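You operate a simulated robot arm through the tools that you are given. There is no shell and no other tool. Be economical: measure what you need, move in short steps, check, and stop when the job is done.

You are at the controls of a simulated robot arm. One attempt, no reset.

## Task
Fold and crease the white napkin, then lay it on the wafer slate.
Fine: the cream wafer goes on the slate too.

Only the result counts: the job must be done as asked and must still hold three seconds after the hand-in. Knocking over, shifting, dropping, spilling or breaking anything else fails it. Flat cloth is picked up by pressing the open fingertips on it (5 to 10 N) and closing them slowly along it; thin cloth reads only 2 to 8 mm in the jaws.

## Robot
A 6-joint arm with a two-finger parallel gripper, fixed in place. Base frame: the origin is at the foot of the arm, x ahead of it, y to its left, z up; the work surface is at about z = 94.9. Lengths are in cm, angles in degrees, forces in N, time in s.
With the tool pointing down near the work surface it reaches from about 36 to 76 cm from the base axis. Its first joint turns from -66.0 to 66.0 degrees. Payload 2.45 kg.
The TCP is the grasp point between the finger pads, 2.4 cm short of the fingertips. In the tool frame z runs along the fingers and y along their closing line. Largest opening 6.8 cm; finger width 1.7, thickness 1; the body of the gripper, 4 by 7 cm, starts 4.1 cm behind the TCP.
Orientation is that of the tool frame in the base frame, as [roll, pitch, yaw] about the fixed x, y, z axes, in that order (R = Rz(yaw) Ry(pitch) Rx(roll)). With the fingers straight down and closing along the base's y, the tool's x points along the base's -x, its y along +y and its z along -z.

## Interface
- The arm moves only by the tool send_rows. Its argument "moves" is one flat list of numbers, 7 for each row, row after row: the shift along the tool's x, y, z in cm, then the turn, a rotation vector about the tool's x, y, z in degrees, then the finger opening in cm, from 0 to 6.8. In form: [x, y, z, ax, ay, az, jaw, x, y, z, ax, ay, az, jaw, ...]. A call has 1 to 20 rows; each row is the pose to reach, as a shift and turn from the pose commanded when the call began, along the tool's axes at that moment. Each row takes 0.2 s and may step no farther than 5 cm and 8.6 degrees from the row before; otherwise, or with a gripper value out of range, the whole call is refused. A pose out of reach is approached as far as the arm can. The call stops where the force on the tool passes 40 N (or 10 N more than at its start, if that is more) or the arm is blocked; 0.2 s more then pass. The fingers move at their own pace (about 10.8 cm/s each) and stop on an object; they squeeze with about 35 N. The grip force told is the motor's: it shows also when the fingers shut on nothing. Time passes only in rows, and 0.2 s behind the last, so rows that repeat a pose let the fingers close. The reply holds the time, the measured pose of the TCP, the force on the tool along the base axes, the opening and the grip force, in the units named above and with some noise.
- Cameras (640 x 400 px; columns grow to the right, rows downward): "scene" is fixed at [14.65, 41.76, 143.73]; the picture's right is [-0.87, -0.50, 0.00], its down [-0.41, 0.71, -0.58] and it looks along [0.29, -0.50, -0.81] (base axes); focal length 230 px, centre (320, 200). "wrist" rides on the gripper at [8.4, 1.1, -7.5] in the tool frame; the picture's right is [-0.13, 0.99, 0.00], its down [-0.60, -0.08, -0.79] and it looks along [-0.79, -0.10, 0.61] (tool axes); focal length 251 px, centre (320, 200). There is no depth. A picture from a camera that has moved, and an enlarged one, comes with that camera's place and axes in the base frame and with its lens.
- camera(camera): a new picture of that camera. It takes no simulated time.
- enlarge(camera, box): a new picture of the part [left, top, right, bottom] of that camera's present view, enlarged. It takes no simulated time.
- sign_off(): hands the job in; it is judged then, once.

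Go step by step. Nothing tells you positions but the pictures and the camera data: compare them with the known pose of the tool, close in by small moves and look again before you grip or let go. The budget is 120 turns and 68 pictures, counting those below and the enlarged ones. Unless the task says otherwise, let go and move clear before handing in, and close with one line.

The tools are called after ">>>" by a JSON object that holds its "op" and its "data". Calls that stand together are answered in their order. send_rows: Moves the arm, as the interface text tells. Its arguments: {"type":"object","properties":{"moves":{"type":"array"}},"required":["moves"]} The other tools are called the same way: camera (camera) takes a picture; enlarge (camera, box) takes an enlarged picture of a part of a camera's view; sign_off () hands the job in.

At the start:

```text
time: 0.0
tool_pos: [44.89, 14.63, 117.91]
orientation: [-180.0, 0.0, -180.0]
contact_force: [-0.5, 0.5, 0.3]
gripper_width: 6.79
grip_force: 0.0
```

scene: 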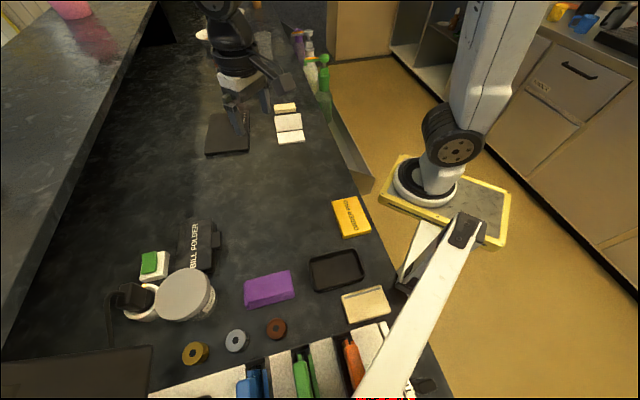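
wrist: 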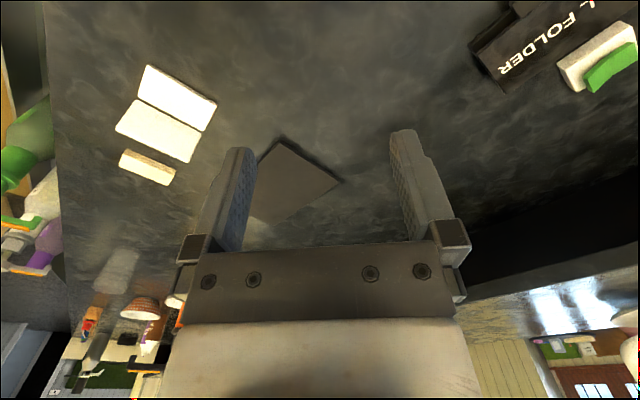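

I see a dark slate, a white two-panel item and a small cream item near the tool, plus a bill folder and other things. I'll enlarge to identify the napkin, wafer and slate.

>>> {"op": "enlarge", "data": {"camera": "scene", "box": [190, 60, 350, 180]}}

>>> {"op": "enlarge", "data": {"camera": "scene", "box": [80, 180, 440, 400]}}

>>> {"op": "enlarge", "data": {"camera": "wrist", "box": [60, 40, 380, 240]}}

```text
3.33 times, centred on (270, 120) of scene
camera zoom: at [14.65, 41.76, 143.73], right [-0.87, -0.5, 0.0], down [-0.41, 0.71, -0.58], along [0.29, -0.5, -0.81], focal length 767 px, centre (487, 467)
```

zoom: 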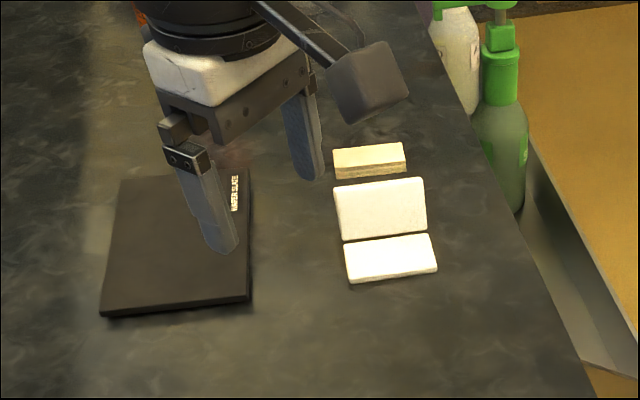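

```text
1.78 times, centred on (260, 290) of scene
camera zoom: at [14.65, 41.76, 143.73], right [-0.87, -0.5, 0.0], down [-0.41, 0.71, -0.58], along [0.29, -0.5, -0.81], focal length 409 px, centre (427, 40)
```

zoom: 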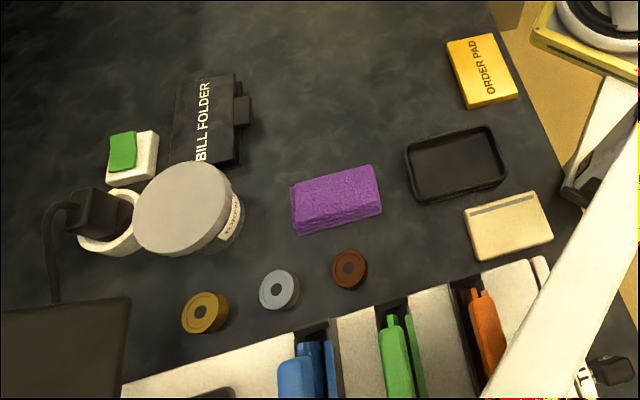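

```text
2.00 times, centred on (220, 140) of wrist
camera zoom: at [36.55, 15.72, 125.32], right [0.13, 0.99, 0.0], down [0.6, -0.08, 0.79], along [0.79, -0.1, -0.61], focal length 503 px, centre (520, 320)
```

zoom: 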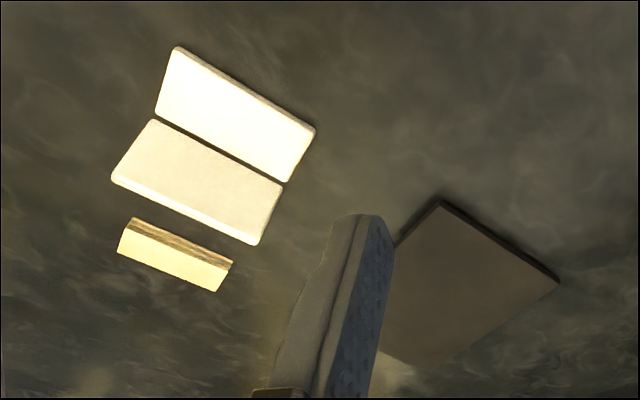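

The white napkin is two hinged panels, one lying flat and one standing steeply, near (53,-5). The layered cream wafer is behind it near (62,-17), and the slate is around (72,3). I'll move over the napkin for a closer look.

>>> {"op": "send_rows", "data": {"moves": [0, -5, 0, 0, 0, 0, 6.8, 0, -10, 0, 0, 0, 0, 6.8, 0, -15, 0, 0, 0, 0, 6.8, 0, -18, 0, 0, 0, 0, 6.8]}}

>>> {"op": "camera", "data": {"camera": "wrist"}}

>>> {"op": "enlarge", "data": {"camera": "scene", "box": [190, 90, 350, 190]}}

```text
time: 1.0
tool_pos: [44.96, -3.44, 117.86]
orientation: [-180.0, 0.1, 180.0]
contact_force: [-0.6, 0.1, 0.8]
gripper_width: 6.8
grip_force: 0.0
```

```text
62 pictures are left
camera wrist: at [36.58, -2.4, 125.29], right [0.13, 0.99, 0.0], down [0.6, -0.08, 0.79], along [0.79, -0.1, -0.61], focal length 251 px, centre (320, 200)
```

wrist: 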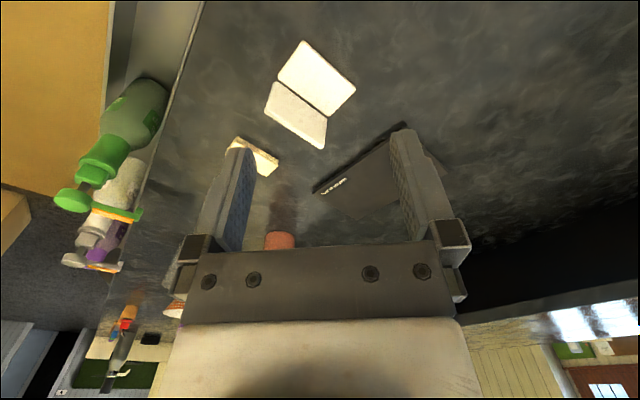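

```text
4.00 times, centred on (270, 140) of scene
camera zoom: at [14.65, 41.76, 143.73], right [-0.87, -0.5, 0.0], down [-0.41, 0.71, -0.58], along [0.29, -0.5, -0.81], focal length 921 px, centre (520, 440)
```

zoom: 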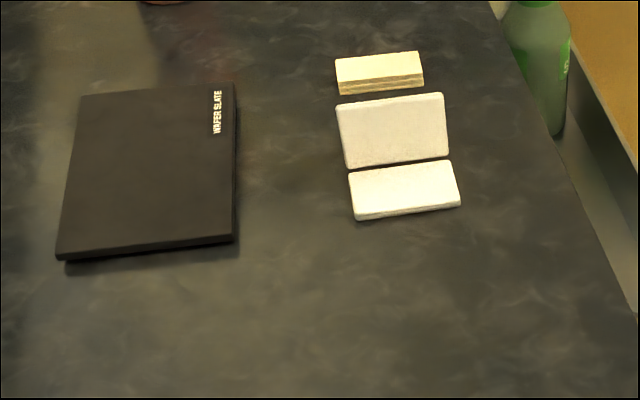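

The slate is labelled "WAFER SLATE". The napkin hinge runs at about 41° and its middle is near (54.7,-7.5), with the standing panel leaning back. I'll rotate the tool to line up with it and move behind the panel, high up.

>>> {"op": "send_rows", "data": {"moves": [-2.6, -1.6, 0, 0, 0, -8.2, 6.8, -5.2, -3.2, 0, 0, 0, -16.4, 6.8, -7.8, -4.8, 0, 0, 0, -24.6, 5, -10.4, -6.4, 0, 0, 0, -32.8, 2, -13.1, -7.9, 0, 0, 0, -41, 0, -13.1, -7.9, 0, 0, 0, -41, 0]}}

>>> {"op": "camera", "data": {"camera": "wrist"}}

>>> {"op": "enlarge", "data": {"camera": "scene", "box": [230, 80, 350, 155]}}

```text
time: 2.4
tool_pos: [57.93, -11.37, 117.93]
orientation: [179.9, 0.0, -138.9]
contact_force: [0.4, 0.2, -0.2]
gripper_width: 0.0
grip_force: 23.2
```

```text
60 pictures are left
camera wrist: at [50.93, -16.05, 125.29], right [-0.55, 0.83, 0.0], down [0.51, 0.34, 0.79], along [0.66, 0.44, -0.61], focal length 251 px, centre (320, 200)
```

wrist: 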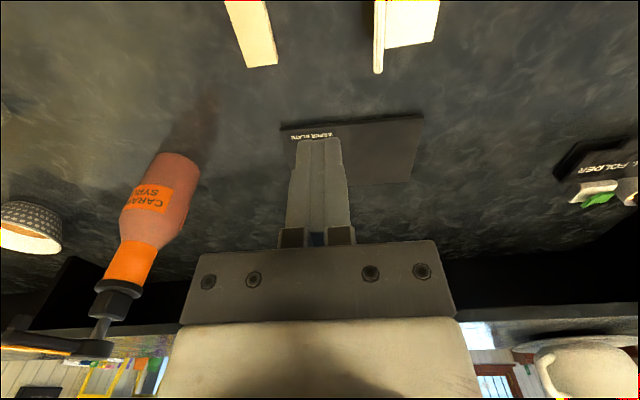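

```text
5.33 times, centred on (290, 118) of scene
camera zoom: at [14.65, 41.76, 143.73], right [-0.87, -0.5, 0.0], down [-0.41, 0.71, -0.58], along [0.29, -0.5, -0.81], focal length 1228 px, centre (480, 640)
```

zoom: 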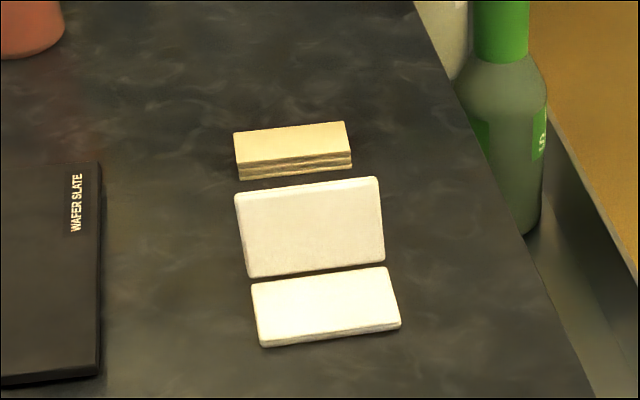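

From the wrist view the hinge middle is about (53.7,-6.4), and the panel leans back about 15° from vertical. I'll come down behind it with the fingers closed.

>>> {"op": "send_rows", "data": {"moves": [0, 0, 4.2, 0, 0, 0, 0, 0, 0, 8.4, 0, 0, 0, 0, 0, 0, 12.6, 0, 0, 0, 0, 0, 0, 16.7, 0, 0, 0, 0, 0, 1, 16.7, 0, 0, 0, 0]}}

>>> {"op": "enlarge", "data": {"camera": "scene", "box": [230, 80, 350, 155]}}

>>> {"op": "camera", "data": {"camera": "wrist"}}

```text
time: 3.6
tool_pos: [57.43, -10.35, 101.28]
orientation: [-179.9, 0.1, -139.0]
contact_force: [0.2, -0.5, -0.3]
gripper_width: 0.0
grip_force: 23.6
```

```text
5.33 times, centred on (290, 118) of scene
camera zoom: at [14.65, 41.76, 143.73], right [-0.87, -0.5, 0.0], down [-0.41, 0.71, -0.58], along [0.29, -0.5, -0.81], focal length 1228 px, centre (480, 640)
```

zoom: 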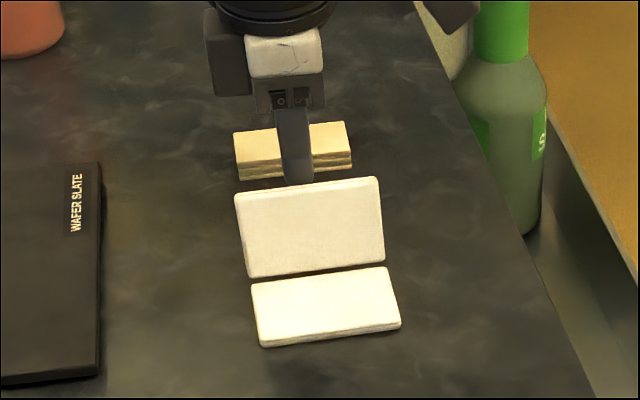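

```text
57 pictures are left
camera wrist: at [50.33, -15.15, 108.65], right [-0.55, 0.83, 0.0], down [0.51, 0.34, 0.79], along [0.66, 0.44, -0.61], focal length 251 px, centre (320, 200)
```

wrist: 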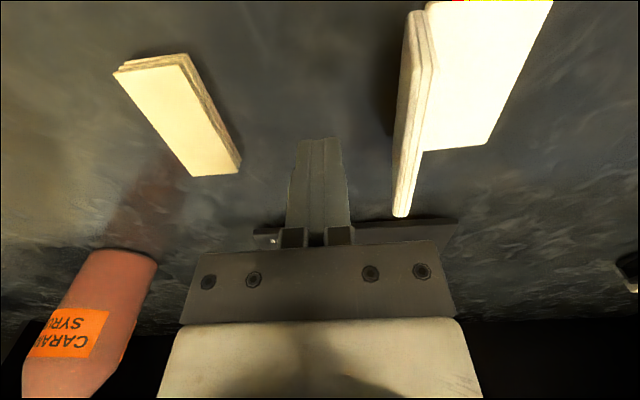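

The fingertips are about 3 cm behind the panel. I'll push its top edge forward gently and then look.

>>> {"op": "send_rows", "data": {"moves": [0, 1.3, 0, 0, 0, 0, 0, 0, 2.3, 0, 0, 0, 0, 0, 0, 2.8, 0, 0, 0, 0, 0, 0, 3.3, 0, 0, 0, 0, 0, 0, 3.8, -0.1, 0, 0, 0, 0, 0, 4.3, -0.2, 0, 0, 0, 0, 0, 4.8, -0.2, 0, 0, 0, 0]}}

>>> {"op": "camera", "data": {"camera": "wrist"}}

>>> {"op": "enlarge", "data": {"camera": "scene", "box": [230, 80, 350, 155]}}

```text
time: 5.2
tool_pos: [54.22, -6.81, 101.53]
orientation: [-179.9, 0.1, -139.1]
contact_force: [0.8, -0.1, -1.0]
gripper_width: 0.0
grip_force: 23.9
```

```text
56 pictures are left
camera wrist: at [47.2, -11.59, 108.86], right [-0.55, 0.83, 0.0], down [0.51, 0.34, 0.79], along [0.66, 0.44, -0.61], focal length 251 px, centre (320, 200)
```

wrist: 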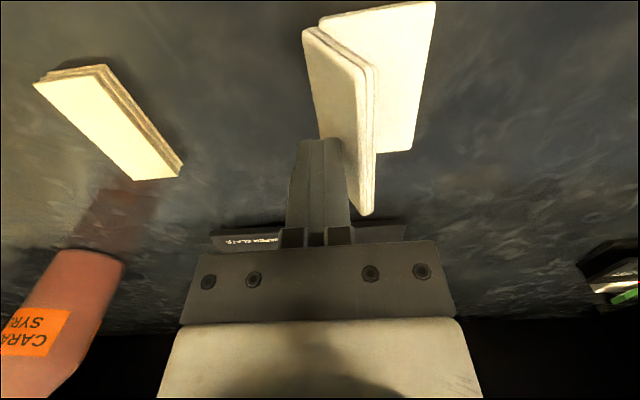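

```text
5.33 times, centred on (290, 118) of scene
camera zoom: at [14.65, 41.76, 143.73], right [-0.87, -0.5, 0.0], down [-0.41, 0.71, -0.58], along [0.29, -0.5, -0.81], focal length 1228 px, centre (480, 640)
```

zoom: 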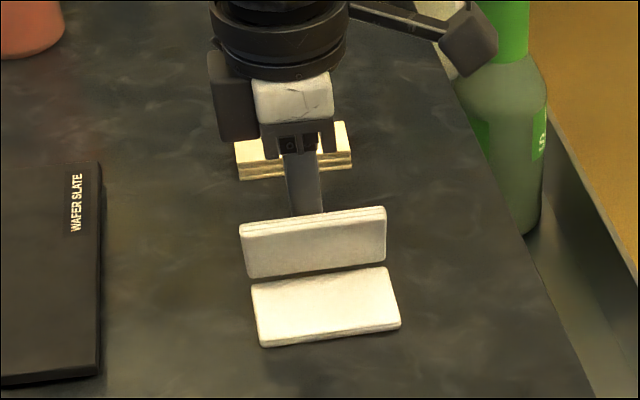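

The panel follows and the base has not slid. I'll continue the arc over and down.

>>> {"op": "send_rows", "data": {"moves": [0, 0.5, 0, 0, 0, 0, 0, 0, 0.9, 0.05, 0, 0, 0, 0, 0, 1.3, 0.2, 0, 0, 0, 0, 0, 1.7, 0.4, 0, 0, 0, 0, 0, 2.1, 0.7, 0, 0, 0, 0, 0, 2.4, 0.95, 0, 0, 0, 0, 0, 2.7, 1.25, 0, 0, 0, 0, 0, 3.0, 1.6, 0, 0, 0, 0]}}

>>> {"op": "camera", "data": {"camera": "wrist"}}

>>> {"op": "enlarge", "data": {"camera": "scene", "box": [230, 80, 350, 155]}}

```text
time: 7.0
tool_pos: [52.26, -4.54, 99.74]
orientation: [-180.0, 0.1, -139.1]
contact_force: [-0.4, -0.1, -0.3]
gripper_width: 0.0
grip_force: 23.2
```

```text
54 pictures are left
camera wrist: at [45.27, -9.29, 107.21], right [-0.55, 0.83, 0.0], down [0.51, 0.34, 0.79], along [0.66, 0.44, -0.61], focal length 251 px, centre (320, 200)
```

wrist: 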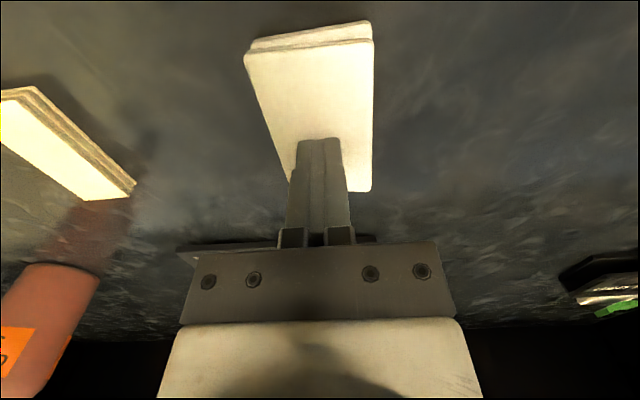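

```text
5.33 times, centred on (290, 118) of scene
camera zoom: at [14.65, 41.76, 143.73], right [-0.87, -0.5, 0.0], down [-0.41, 0.71, -0.58], along [0.29, -0.5, -0.81], focal length 1228 px, centre (480, 640)
```

zoom: 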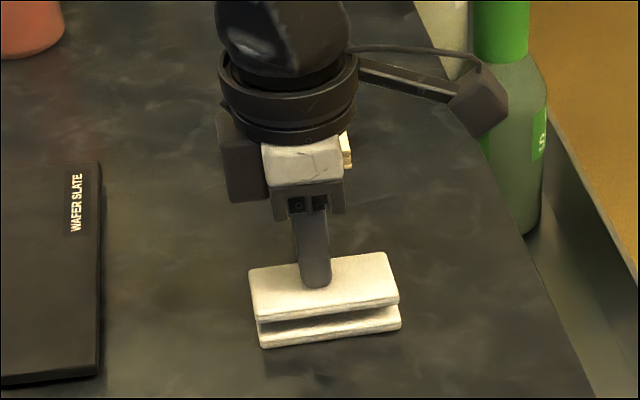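

Nearly flat. I'll press down in small steps to close and crease it.

>>> {"op": "send_rows", "data": {"moves": [0, 0.2, 0.3, 0, 0, 0, 0, 0, 0.2, 0.6, 0, 0, 0, 0, 0, 0.2, 0.8, 0, 0, 0, 0]}}

>>> {"op": "enlarge", "data": {"camera": "scene", "box": [230, 80, 350, 155]}}

```text
time: 7.8
tool_pos: [52.1, -4.33, 99.14]
orientation: [-179.9, 0.1, -139.0]
contact_force: [-8.6, 4.4, 21.9]
gripper_width: 0.0
grip_force: 23.6
```

```text
5.33 times, centred on (290, 118) of scene
camera zoom: at [14.59, 41.77, 143.73], right [-0.87, -0.5, 0.0], down [-0.41, 0.71, -0.58], along [0.29, -0.5, -0.81], focal length 1228 px, centre (480, 640)
```

zoom: 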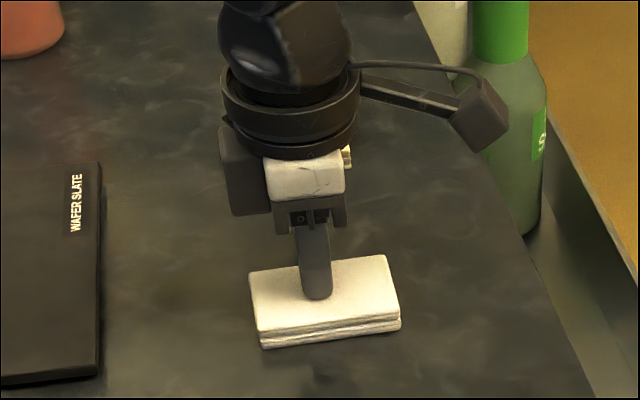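

Closed flat under about 22 N. I'll hold, lift, and look for spring-back.

>>> {"op": "send_rows", "data": {"moves": [0, 0, 0, 0, 0, 0, 0, 0, 0, 0.1, 0, 0, 0, 0, 0, 0, 0.1, 0, 0, 0, 0, 0, 0, 0, 0, 0, 0, 0, 0, 0, -1, 0, 0, 0, 0, 0, 0, -3, 0, 0, 0, 0]}}

>>> {"op": "enlarge", "data": {"camera": "scene", "box": [230, 80, 350, 155]}}

>>> {"op": "camera", "data": {"camera": "wrist"}}

```text
time: 9.2
tool_pos: [52.16, -4.43, 101.99]
orientation: [180.0, 0.0, -139.0]
contact_force: [0.2, 0.7, 0.1]
gripper_width: 0.0
grip_force: 23.4
```

```text
5.33 times, centred on (290, 118) of scene
camera zoom: at [14.65, 41.76, 143.73], right [-0.87, -0.5, 0.0], down [-0.41, 0.71, -0.58], along [0.29, -0.5, -0.81], focal length 1228 px, centre (480, 640)
```

zoom: 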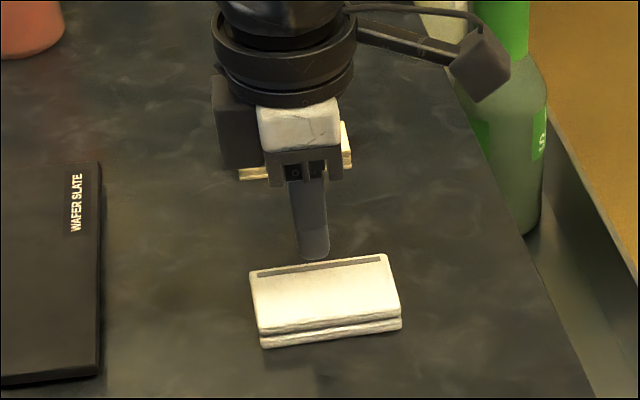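

```text
50 pictures are left
camera wrist: at [45.1, -9.18, 109.33], right [-0.55, 0.83, 0.0], down [0.51, 0.34, 0.79], along [0.66, 0.44, -0.61], focal length 251 px, centre (320, 200)
```

wrist: 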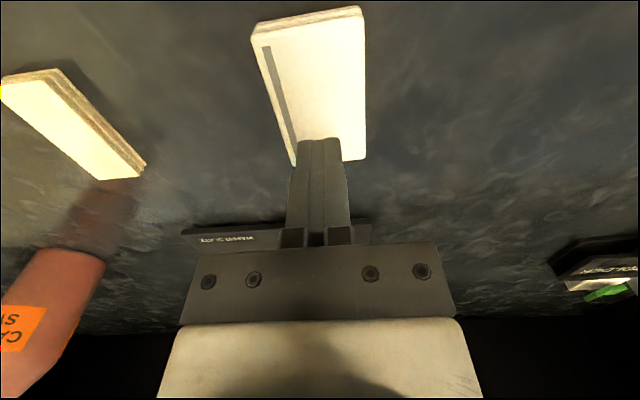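

A grey line has appeared along the fold, apparently the crease mark, and the panel has stayed down. To be sure, I'll also press directly on the fold line.

>>> {"op": "send_rows", "data": {"moves": [0, -1.6, 0, 0, 0, 0, 0, 0, -1.6, 1.2, 0, 0, 0, 0, 0, -1.6, 2.2, 0, 0, 0, 0, 0, -1.6, 2.6, 0, 0, 0, 0, 0, -1.6, 2.9, 0, 0, 0, 0, 0, -1.6, 3.1, 0, 0, 0, 0, 0, -1.6, 3.1, 0, 0, 0, 0]}}

```text
time: 10.9
tool_pos: [53.21, -5.77, 99.16]
orientation: [-179.8, 0.2, -139.0]
contact_force: [-5.4, 1.0, 13.0]
gripper_width: 0.01
grip_force: 23.9
stopped in row 7: the force on the tool passed its limit (the readings are from after the stop); the commanded pose is now the measured one
```

Pressed. Now I'll lift clear, open the fingers and look.

>>> {"op": "send_rows", "data": {"moves": [0, 0, -2, 0, 0, 0, 0, 0, 0.8, -5, 0, 0, 0, 0, 0, 1.3, -8, 0, 0, 0, 3, 0, 1.3, -8, 0, 0, 0, 6.8, 0, 1.3, -8, 0, 0, 0, 6.8]}}

>>> {"op": "enlarge", "data": {"camera": "scene", "box": [230, 80, 350, 155]}}

>>> {"op": "camera", "data": {"camera": "wrist"}}

```text
time: 12.1
tool_pos: [52.32, -4.69, 107.13]
orientation: [-179.8, 0.1, -138.9]
contact_force: [0.3, -0.4, 0.0]
gripper_width: 6.81
grip_force: 0.1
```

```text
5.33 times, centred on (290, 118) of scene
camera zoom: at [14.65, 41.76, 143.73], right [-0.87, -0.5, 0.0], down [-0.41, 0.71, -0.58], along [0.29, -0.5, -0.81], focal length 1228 px, centre (480, 640)
```

zoom: 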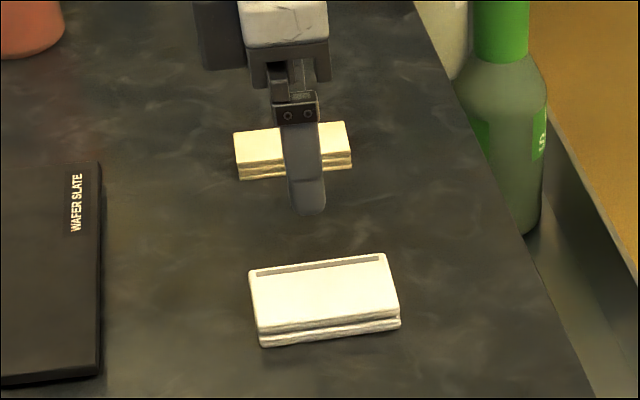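

```text
48 pictures are left
camera wrist: at [45.31, -9.32, 114.49], right [-0.55, 0.83, 0.0], down [0.5, 0.34, 0.8], along [0.66, 0.44, -0.61], focal length 251 px, centre (320, 200)
```

wrist: 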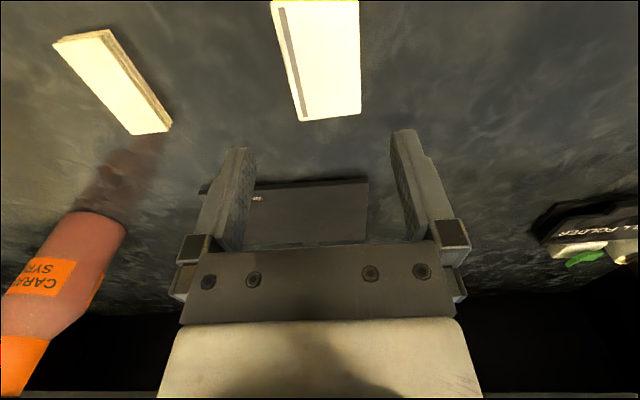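

The fold has held flat with the crease line showing. The napkin's centre is about (51.9,-4.75), roughly 5 cm wide and 1.8 cm thick. I'll lower the open jaws astride it, stopping partway to check.

>>> {"op": "send_rows", "data": {"moves": [0, 0.2, 3, 0, 0, -2, 6.8, 0, 0.2, 6, 0, 0, -2, 6.8, 0, 0.2, 6, 0, 0, -2, 6.8]}}

>>> {"op": "camera", "data": {"camera": "wrist"}}

>>> {"op": "enlarge", "data": {"camera": "scene", "box": [230, 80, 350, 155]}}

```text
time: 12.9
tool_pos: [52.29, -4.43, 101.05]
orientation: [-179.8, 0.2, -136.9]
contact_force: [0.6, -0.8, -0.2]
gripper_width: 6.8
grip_force: 0.1
```

```text
47 pictures are left
camera wrist: at [45.38, -9.47, 108.49], right [-0.58, 0.81, 0.0], down [0.49, 0.35, 0.8], along [0.65, 0.46, -0.61], focal length 251 px, centre (320, 200)
```

wrist: 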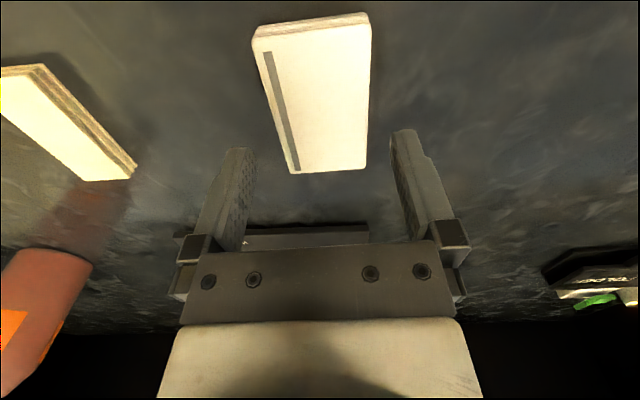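

```text
5.33 times, centred on (290, 118) of scene
camera zoom: at [14.65, 41.76, 143.73], right [-0.87, -0.5, 0.0], down [-0.41, 0.71, -0.58], along [0.29, -0.5, -0.81], focal length 1228 px, centre (480, 640)
```

zoom: 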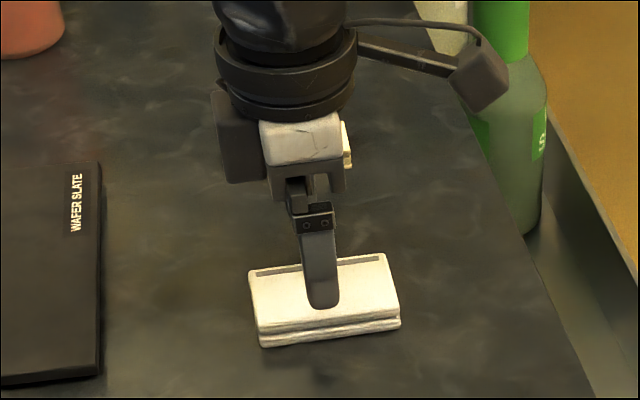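

The jaws are centred across the napkin with about 0.9 cm clearance each side. Now I'll go down and close gradually.

>>> {"op": "send_rows", "data": {"moves": [0.5, 0.05, 1.5, 0, 0, 0, 6.8, 0.5, 0.05, 2.8, 0, 0, 0, 6.8, 0.5, 0.05, 3.4, 0, 0, 0, 6.8, 0.5, 0.05, 3.4, 0, 0, 0, 5.8, 0.5, 0.05, 3.4, 0, 0, 0, 5.4, 0.5, 0.05, 3.4, 0, 0, 0, 5.0, 0.5, 0.05, 3.4, 0, 0, 0, 4.8]}}

>>> {"op": "camera", "data": {"camera": "wrist"}}

>>> {"op": "enlarge", "data": {"camera": "scene", "box": [230, 80, 350, 155]}}

```text
time: 14.5
tool_pos: [51.92, -4.79, 97.69]
orientation: [-179.8, 0.2, -137.0]
contact_force: [-1.0, 0.4, -0.1]
gripper_width: 5.12
grip_force: 35.0
```

```text
45 pictures are left
camera wrist: at [45.01, -9.79, 105.13], right [-0.58, 0.81, 0.0], down [0.49, 0.35, 0.8], along [0.65, 0.46, -0.61], focal length 251 px, centre (320, 200)
```

wrist: 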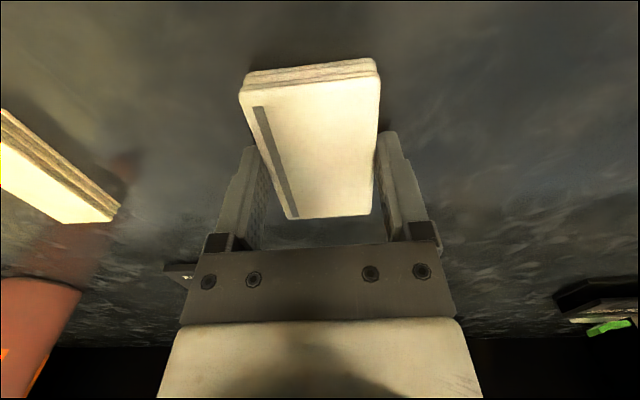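

```text
5.33 times, centred on (290, 118) of scene
camera zoom: at [14.65, 41.76, 143.73], right [-0.87, -0.5, 0.0], down [-0.41, 0.71, -0.58], along [0.29, -0.5, -0.81], focal length 1228 px, centre (480, 640)
```

zoom: 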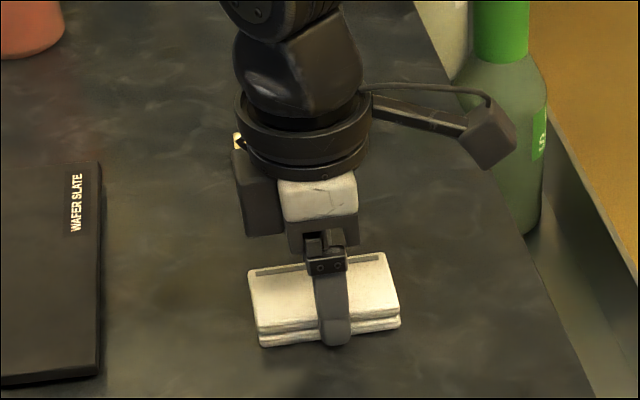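

Gripped at 5.12 cm, touching both long edges. I'll lift slightly and check.

>>> {"op": "send_rows", "data": {"moves": [0, 0, -1, 0, 0, 0, 4.8, 0, 0, -3, 0, 0, 0, 4.8, 0, 0, -6, 0, 0, 0, 4.8, 0, 0, -8, 0, 0, 0, 4.8]}}

>>> {"op": "camera", "data": {"camera": "wrist"}}

>>> {"op": "enlarge", "data": {"camera": "scene", "box": [190, 60, 350, 160]}}

```text
time: 15.5
tool_pos: [51.88, -4.7, 105.71]
orientation: [-179.9, 0.2, -136.9]
contact_force: [-0.5, 0.0, 0.3]
gripper_width: 5.12
grip_force: 34.5
```

```text
43 pictures are left
camera wrist: at [45.0, -9.72, 113.15], right [-0.58, 0.81, 0.0], down [0.49, 0.35, 0.8], along [0.65, 0.46, -0.61], focal length 251 px, centre (320, 200)
```

wrist: 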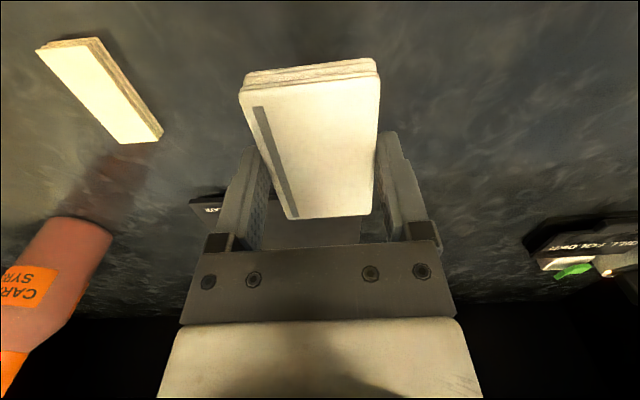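

```text
4.00 times, centred on (270, 110) of scene
camera zoom: at [14.65, 41.76, 143.73], right [-0.87, -0.5, 0.0], down [-0.41, 0.71, -0.58], along [0.29, -0.5, -0.81], focal length 921 px, centre (520, 560)
```

zoom: 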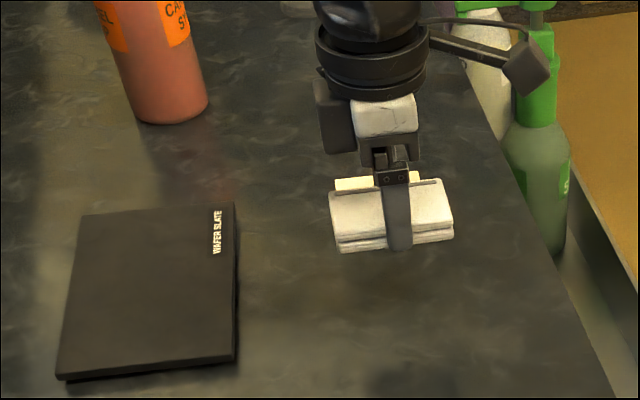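

The napkin lifted cleanly. I put the slate's corners at about (59.7,6.9), (70,15), (72.7,-8.6) and (83,-0.5). I'll carry the napkin over the near half of the slate at about (67.2,7.7).

>>> {"op": "send_rows", "data": {"moves": [-4, -0.3, 0, 0, 0, 1, 4.8, -8, -0.6, 0, 0, 0, 2, 4.8, -12, -0.9, 0, 0, 0, 3, 4.8, -16, -1.2, 0, 0, 0, 4, 4.8, -19.6, -1.4, 0, 0, 0, 4.5, 4.8, -19.6, -1.4, 0, 0, 0, 4.5, 4.8]}}

>>> {"op": "camera", "data": {"camera": "wrist"}}

>>> {"op": "enlarge", "data": {"camera": "scene", "box": [190, 60, 350, 160]}}

```text
time: 16.9
tool_pos: [67.18, 7.67, 105.76]
orientation: [-179.9, 0.2, -141.5]
contact_force: [-0.3, -0.3, 0.0]
gripper_width: 5.1
grip_force: 35.4
```

```text
41 pictures are left
camera wrist: at [59.97, 3.18, 113.19], right [-0.52, 0.86, 0.0], down [0.52, 0.31, 0.8], along [0.68, 0.41, -0.61], focal length 251 px, centre (320, 200)
```

wrist: 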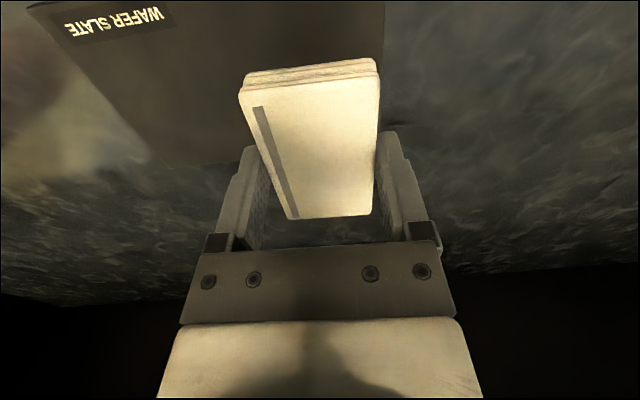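

```text
4.00 times, centred on (270, 110) of scene
camera zoom: at [14.65, 41.76, 143.73], right [-0.87, -0.5, 0.0], down [-0.41, 0.71, -0.58], along [0.29, -0.5, -0.81], focal length 921 px, centre (520, 560)
```

zoom: 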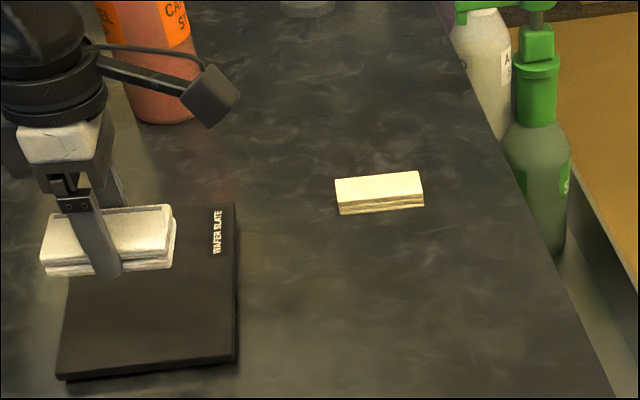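

The napkin is over the slate with about 1.6 cm margin to the near edge. I'll lower it to just above the surface.

>>> {"op": "send_rows", "data": {"moves": [0, 0, 2.5, 0, 0, 0, 4.8, 0, 0, 5, 0, 0, 0, 4.8, 0, 0, 6.4, 0, 0, 0, 4.8, 0, 0, 6.6, 0, 0, 0, 4.8]}}

>>> {"op": "enlarge", "data": {"camera": "scene", "box": [190, 80, 290, 160]}}

```text
time: 17.9
tool_pos: [67.29, 7.6, 99.07]
orientation: [-179.8, 0.2, -141.5]
contact_force: [-0.6, 0.1, -0.1]
gripper_width: 5.12
grip_force: 34.4
```

```text
5.00 times, centred on (240, 120) of scene
camera zoom: at [14.65, 41.76, 143.73], right [-0.87, -0.5, 0.0], down [-0.41, 0.71, -0.58], along [0.29, -0.5, -0.81], focal length 1151 px, centre (720, 600)
```

zoom: 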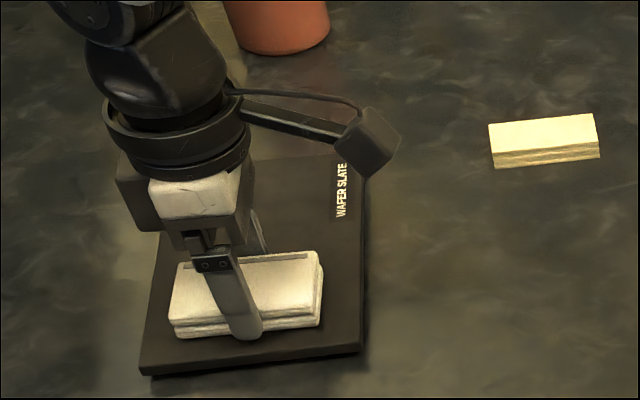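

>>> {"op": "send_rows", "data": {"moves": [0, 0, 0.15, 0, 0, 0, 4.8, 0, 0, 0.3, 0, 0, 0, 4.8]}}

```text
time: 18.5
tool_pos: [67.21, 7.54, 99.06]
orientation: [-179.8, 0.2, -141.6]
contact_force: [-3.5, -1.4, 11.3]
gripper_width: 5.11
grip_force: 34.9
```

There is contact at 11 N, so the napkin is resting on the slate. I'll ease off, open gently and rise.

>>> {"op": "send_rows", "data": {"moves": [0, 0, -0.2, 0, 0, 0, 5.2, 0, 0, -0.2, 0, 0, 0, 5.8, 0, 0, -0.2, 0, 0, 0, 6.8, 0, 0, -0.2, 0, 0, 0, 6.8, 0, 0, -2, 0, 0, 0, 6.8, 0, 0, -6, 0, 0, 0, 6.8, 0, 0, -10, 0, 0, 0, 6.8]}}

>>> {"op": "enlarge", "data": {"camera": "scene", "box": [190, 80, 290, 160]}}

>>> {"op": "camera", "data": {"camera": "wrist"}}

```text
time: 20.1
tool_pos: [67.18, 7.55, 108.97]
orientation: [-179.8, 0.2, -141.6]
contact_force: [0.1, -0.1, -0.3]
gripper_width: 6.8
grip_force: 0.0
```

```text
5.00 times, centred on (240, 120) of scene
camera zoom: at [14.65, 41.76, 143.73], right [-0.87, -0.5, 0.0], down [-0.41, 0.71, -0.58], along [0.29, -0.5, -0.81], focal length 1151 px, centre (720, 600)
```

zoom: 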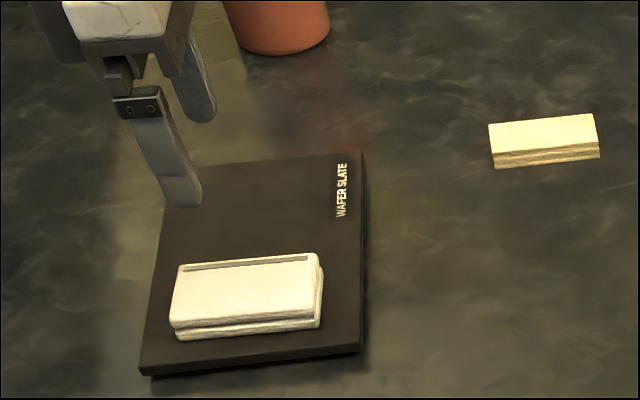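

```text
37 pictures are left
camera wrist: at [59.89, 3.1, 116.33], right [-0.52, 0.86, 0.0], down [0.52, 0.31, 0.79], along [0.68, 0.41, -0.61], focal length 251 px, centre (320, 200)
```

wrist: 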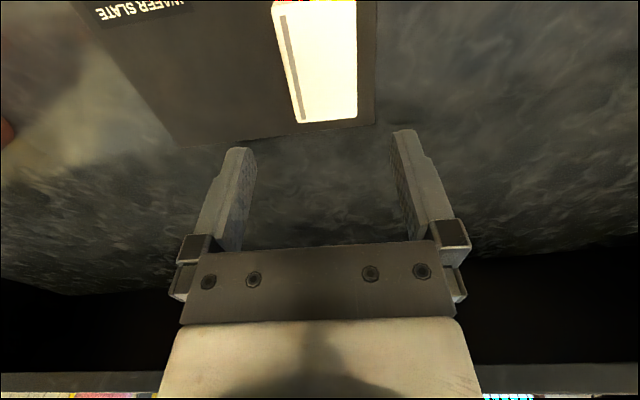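

The napkin is on the slate, folded and creased. Next is the wafer, near (63,-17); I'll approach and check clearance to the bottles by the edge.

>>> {"op": "send_rows", "data": {"moves": [3.7, -2.6, 0, 0, 0, 0, 6.8, 7.4, -5.2, 0, 0, 0, 0, 6.8, 11.1, -7.8, 0, 0, 0, 0, 6.8, 15, -10.5, 0, 0, 0, 0, 6.8, 15, -10.5, 0, 0, 0, 0, 6.8]}}

>>> {"op": "camera", "data": {"camera": "wrist"}}

>>> {"op": "enlarge", "data": {"camera": "scene", "box": [190, 20, 350, 120]}}

```text
time: 21.3
tool_pos: [61.95, -10.25, 108.72]
orientation: [-179.8, 0.2, -141.5]
contact_force: [-0.8, -0.3, -0.5]
gripper_width: 6.78
grip_force: 0.0
```

```text
36 pictures are left
camera wrist: at [54.71, -14.64, 116.21], right [-0.52, 0.86, 0.0], down [0.52, 0.31, 0.8], along [0.68, 0.41, -0.61], focal length 251 px, centre (320, 200)
```

wrist: 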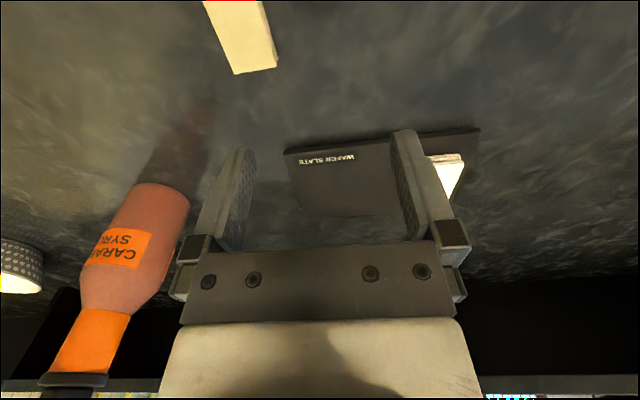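

```text
4.00 times, centred on (270, 70) of scene
camera zoom: at [14.65, 41.76, 143.73], right [-0.87, -0.5, 0.0], down [-0.41, 0.71, -0.58], along [0.29, -0.5, -0.81], focal length 921 px, centre (520, 720)
```

zoom: 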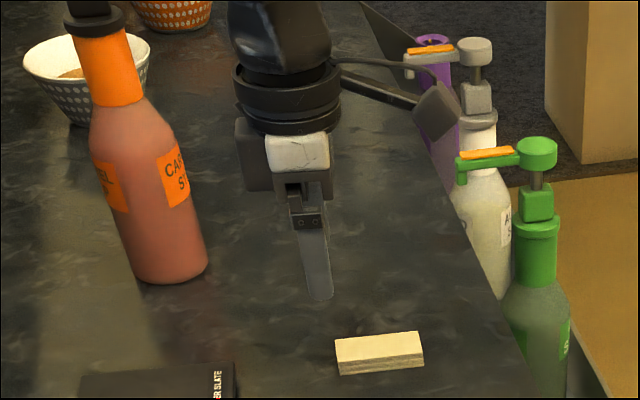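

The wafer measures 3.4 cm wide with its far end mid at (65.3,-14.1). I'll grip it slightly toward the far end, to keep the camera arm away from the pump bottles. Moving above that point.

>>> {"op": "send_rows", "data": {"moves": [1.2, -2.5, 0, 0, 0, 0, 6.8, 2.37, -5.08, 0, 0, 0, 0, 6.8, 2.37, -5.08, 0, 0, 0, 0, 6.8]}}

>>> {"op": "camera", "data": {"camera": "wrist"}}

>>> {"op": "enlarge", "data": {"camera": "scene", "box": [190, 20, 350, 120]}}

```text
time: 22.1
tool_pos: [63.35, -15.65, 108.98]
orientation: [-179.8, 0.3, -141.5]
contact_force: [-0.4, -0.1, 0.3]
gripper_width: 6.78
grip_force: 0.1
```

```text
34 pictures are left
camera wrist: at [56.06, -20.02, 116.3], right [-0.52, 0.86, 0.0], down [0.52, 0.31, 0.8], along [0.68, 0.41, -0.61], focal length 251 px, centre (320, 200)
```

wrist: 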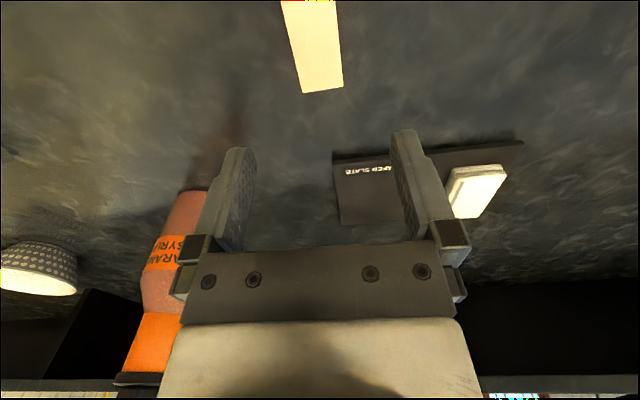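

```text
4.00 times, centred on (270, 70) of scene
camera zoom: at [14.65, 41.76, 143.73], right [-0.87, -0.5, 0.0], down [-0.41, 0.71, -0.58], along [0.29, -0.5, -0.81], focal length 921 px, centre (520, 720)
```

zoom: 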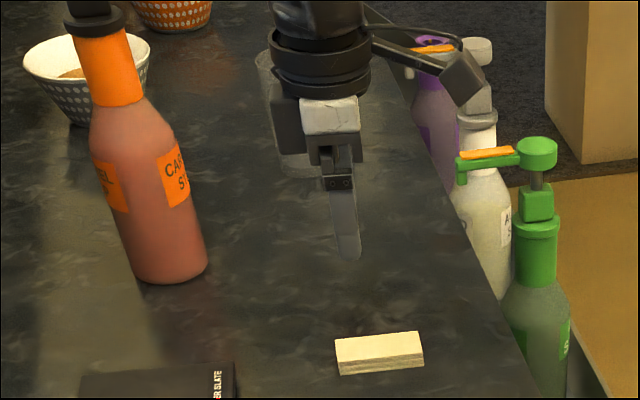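

The jaws are centred over the wafer and clear of the bottle nozzles. I'll descend with open jaws to just above the table and close partway.

>>> {"op": "send_rows", "data": {"moves": [0, 0, 4, 0, 0, 0, 6.8, 0, 0, 8, 0, 0, 0, 6.8, 0, 0, 10, 0, 0, 0, 6.8, 0, 0, 11.3, 0, 0, 0, 6.8, 0, 0, 11.3, 0, 0, 0, 5, 0, 0, 11.3, 0, 0, 0, 4, 0, 0, 11.3, 0, 0, 0, 4]}}

>>> {"op": "camera", "data": {"camera": "wrist"}}

>>> {"op": "enlarge", "data": {"camera": "scene", "box": [230, 60, 350, 135]}}

```text
time: 23.7
tool_pos: [63.39, -15.57, 97.41]
orientation: [-179.7, 0.1, -141.5]
contact_force: [1.2, 0.7, -0.1]
gripper_width: 4.0
grip_force: 0.1
```

```text
32 pictures are left
camera wrist: at [56.07, -19.95, 104.92], right [-0.52, 0.86, 0.0], down [0.52, 0.31, 0.8], along [0.68, 0.41, -0.61], focal length 251 px, centre (320, 200)
```

wrist: 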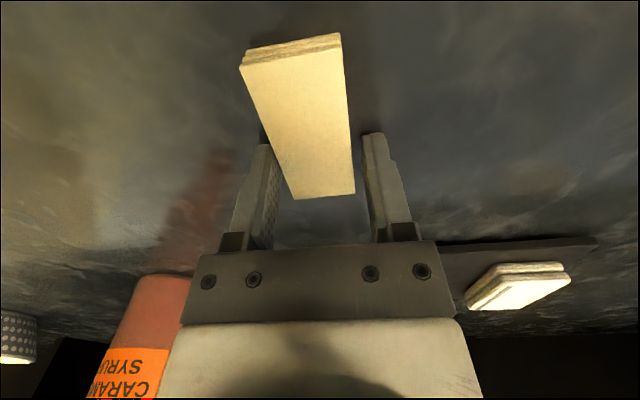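

```text
5.33 times, centred on (290, 98) of scene
camera zoom: at [14.65, 41.76, 143.73], right [-0.87, -0.5, 0.0], down [-0.41, 0.71, -0.58], along [0.29, -0.5, -0.81], focal length 1228 px, centre (480, 747)
```

zoom: 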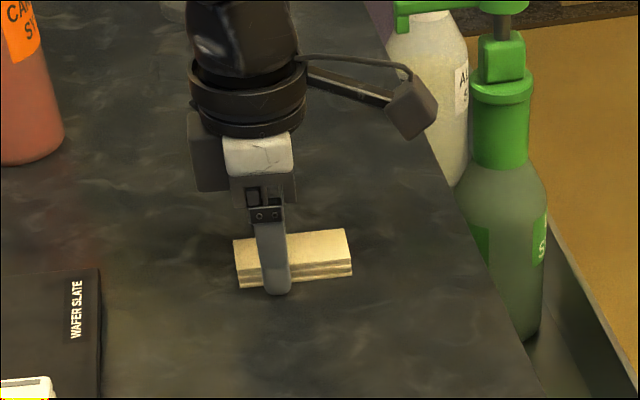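

The fingers straddle the wafer. I'll close in small steps to use no more squeeze than needed.

>>> {"op": "send_rows", "data": {"moves": [0, 0, 0, 0, 0, 0, 3.7, 0, 0, 0, 0, 0, 0, 3.5, 0, 0, 0, 0, 0, 0, 3.4, 0, 0, 0, 0, 0, 0, 3.35]}}

```text
time: 24.7
tool_pos: [63.27, -15.46, 97.49]
orientation: [-179.8, 0.3, -141.5]
contact_force: [-0.2, 0.2, -0.4]
gripper_width: 3.45
grip_force: 1.3
```

>>> {"op": "send_rows", "data": {"moves": [0, 0, 0, 0, 0, 0, 3.3, 0, 0, 0, 0, 0, 0, 3.2, 0, 0, 0, 0, 0, 0, 3.2]}}

```text
time: 25.5
tool_pos: [63.39, -15.49, 97.43]
orientation: [-179.7, 0.3, -141.5]
contact_force: [0.1, 0.2, 0.6]
gripper_width: 3.42
grip_force: 6.5
```

Soft grip at 6.5 N. I'll add a little more and lift slightly to test.

>>> {"op": "send_rows", "data": {"moves": [0, 0, 0, 0, 0, 0, 3.05, 0, 0, -0.3, 0, 0, 0, 3.05, 0, 0, -0.8, 0, 0, 0, 3.05, 0, 0, -1.2, 0, 0, 0, 3.05]}}

>>> {"op": "camera", "data": {"camera": "wrist"}}

>>> {"op": "enlarge", "data": {"camera": "scene", "box": [230, 60, 350, 135]}}

```text
time: 26.5
tool_pos: [63.29, -15.7, 98.66]
orientation: [-179.8, 0.2, -141.5]
contact_force: [0.6, 0.2, 0.6]
gripper_width: 3.31
grip_force: 34.6
```

```text
30 pictures are left
camera wrist: at [56.07, -19.9, 106.16], right [-0.52, 0.86, 0.0], down [0.52, 0.31, 0.8], along [0.68, 0.41, -0.61], focal length 251 px, centre (320, 200)
```

wrist: 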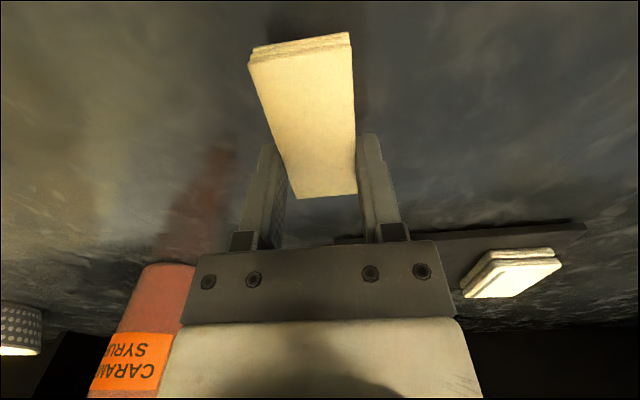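

```text
5.33 times, centred on (290, 98) of scene
camera zoom: at [14.65, 41.76, 143.73], right [-0.87, -0.5, 0.0], down [-0.41, 0.71, -0.58], along [0.29, -0.5, -0.81], focal length 1228 px, centre (480, 747)
```

zoom: 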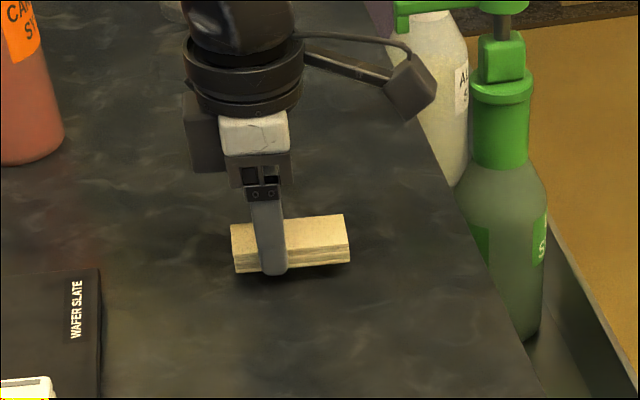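

The wafer is lifted and looks intact, but the force rose to 35 N. I'll relax slightly and raise further.

>>> {"op": "send_rows", "data": {"moves": [0, 0, 0, 0, 0, 0, 3.15, 0, 0, -1, 0, 0, 0, 3.15]}}

```text
time: 27.1
tool_pos: [63.27, -15.41, 99.77]
orientation: [-179.8, 0.2, -141.5]
contact_force: [-0.5, -0.4, -0.1]
gripper_width: 3.3
grip_force: 35.0
```

Holding steady. I'll raise it and carry it above the far part of the slate, clear of the napkin.

>>> {"op": "send_rows", "data": {"moves": [0, 0, -3.5, 0, 0, 0, 3.15, 0, 0, -6.5, 0, 0, 0, 3.15, -3.6, 1.7, -6.5, 0, 0, 0, 3.15, -7.2, 3.4, -6.5, 0, 0, 0, 3.15, -10.8, 5.1, -6.5, 0, 0, 0, 3.15, -14.4, 6.8, -6.5, 0, 0, 0, 3.15, -17.97, 8.46, -6.5, 0, 0, 0, 3.15, -17.97, 8.46, -6.5, 0, 0, 0, 3.15]}}

>>> {"op": "camera", "data": {"camera": "wrist"}}

>>> {"op": "enlarge", "data": {"camera": "scene", "box": [190, 60, 310, 160]}}

```text
time: 28.9
tool_pos: [72.01, 2.51, 106.26]
orientation: [-179.9, 0.2, -141.5]
contact_force: [-0.5, -0.6, 0.1]
gripper_width: 3.31
grip_force: 35.0
```

```text
28 pictures are left
camera wrist: at [64.77, -2.02, 113.76], right [-0.52, 0.86, 0.0], down [0.52, 0.31, 0.8], along [0.68, 0.41, -0.61], focal length 251 px, centre (320, 200)
```

wrist: 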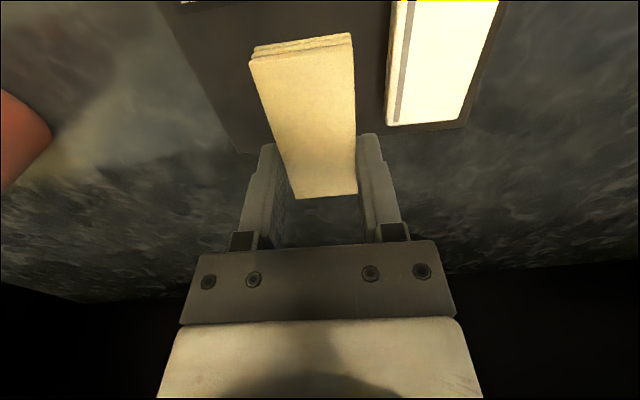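

```text
4.00 times, centred on (250, 110) of scene
camera zoom: at [14.65, 41.76, 143.73], right [-0.87, -0.5, 0.0], down [-0.41, 0.71, -0.58], along [0.29, -0.5, -0.81], focal length 921 px, centre (600, 560)
```

zoom: 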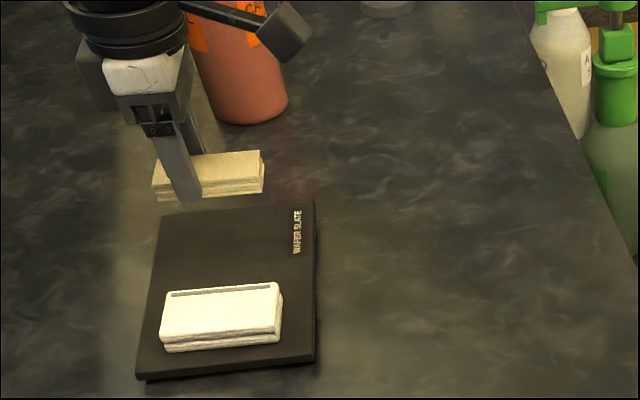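

The wafer is above the empty half of the slate, about 1.6 cm from the napkin. Lowering.

>>> {"op": "send_rows", "data": {"moves": [0, 0, 3, 0, 0, 0, 3.15, 0, 0, 5.5, 0, 0, 0, 3.15, 0, 0, 6.8, 0, 0, 0, 3.15, 0, 0, 7.1, 0, 0, 0, 3.15, 0, 0, 7.2, 0, 0, 0, 3.15]}}

```text
time: 30.1
tool_pos: [72.05, 2.35, 99.05]
orientation: [-179.8, 0.2, -141.4]
contact_force: [0.0, 0.4, 0.2]
gripper_width: 3.34
grip_force: 34.7
```

>>> {"op": "send_rows", "data": {"moves": [0, 0, 0.15, 0, 0, 0, 3.15, 0, 0, 0.25, 0, 0, 0, 3.15]}}

```text
time: 30.7
tool_pos: [72.26, 2.33, 98.82]
orientation: [-179.9, 0.2, -141.4]
contact_force: [0.3, -0.6, 1.9]
gripper_width: 3.31
grip_force: 35.1
```

>>> {"op": "send_rows", "data": {"moves": [0, 0, 0.08, 0, 0, 0, 3.15, 0, 0, 0.08, 0, 0, 0, 3.15]}}

>>> {"op": "enlarge", "data": {"camera": "scene", "box": [190, 80, 290, 160]}}

```text
time: 31.3
tool_pos: [72.14, 2.32, 98.75]
orientation: [-179.8, 0.2, -141.5]
contact_force: [-1.8, -0.1, 5.9]
gripper_width: 3.31
grip_force: 35.1
```

```text
5.00 times, centred on (240, 120) of scene
camera zoom: at [14.64, 41.76, 143.73], right [-0.87, -0.5, 0.0], down [-0.41, 0.71, -0.58], along [0.29, -0.5, -0.81], focal length 1151 px, centre (720, 600)
```

zoom: 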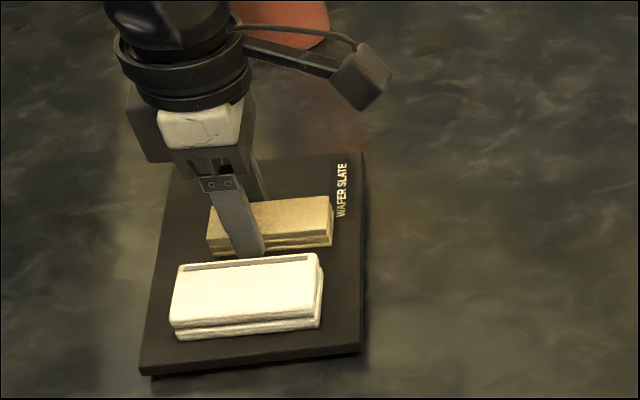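

The wafer rests on the slate at about 6 N. I'll open just slightly, so the finger doesn't reach the napkin, and rise straight up.

>>> {"op": "send_rows", "data": {"moves": [0, 0, -0.1, 0, 0, 0, 3.5, 0, 0, -0.1, 0, 0, 0, 3.8, 0, 0, -0.1, 0, 0, 0, 4.2, 0, 0, -0.1, 0, 0, 0, 4.2, 0, 0, -2, 0, 0, 0, 4.2, 0, 0, -6, 0, 0, 0, 4.2, 0, 0, -10, 0, 0, 0, 4.2, 2, 0, -14, 0, 0, 0, 4.2, 5, 0, -16, 0, 0, 0, 4.2, 9, 0, -16, 0, 0, 0, 4.2]}}

>>> {"op": "enlarge", "data": {"camera": "scene", "box": [190, 80, 290, 160]}}

>>> {"op": "camera", "data": {"camera": "scene"}}

```text
time: 33.5
tool_pos: [64.87, -3.26, 114.72]
orientation: [-179.7, 0.3, -141.5]
contact_force: [-0.4, 0.0, -0.3]
gripper_width: 4.2
grip_force: 0.0
```

```text
5.00 times, centred on (240, 120) of scene
camera zoom: at [14.65, 41.76, 143.73], right [-0.87, -0.5, 0.0], down [-0.41, 0.71, -0.58], along [0.29, -0.5, -0.81], focal length 1151 px, centre (720, 600)
```

zoom: 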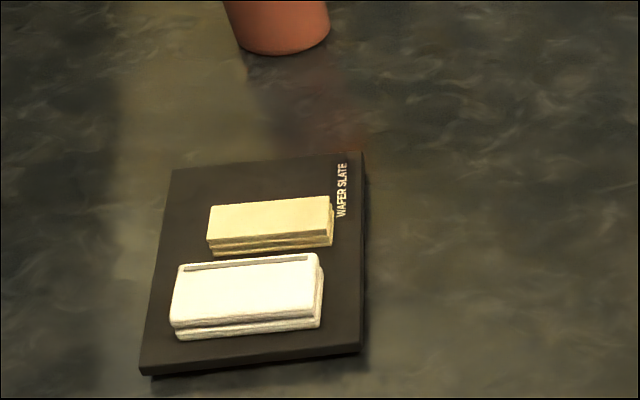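

```text
24 pictures are left
```

scene: 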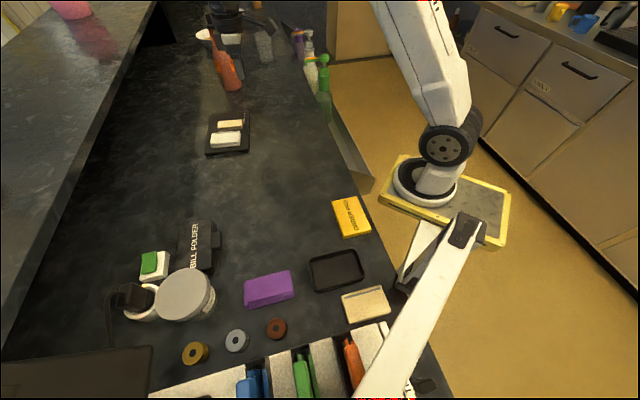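

The napkin, folded and creased, and the wafer both rest on the slate. Nothing else has moved and the arm is clear, so I'm handing in.

>>> {"op": "sign_off", "data": {}}

```text
The job is handed in.
```

The white napkin is folded, creased and lying on the wafer slate, with the cream wafer beside it; I saw nothing else knocked or moved.
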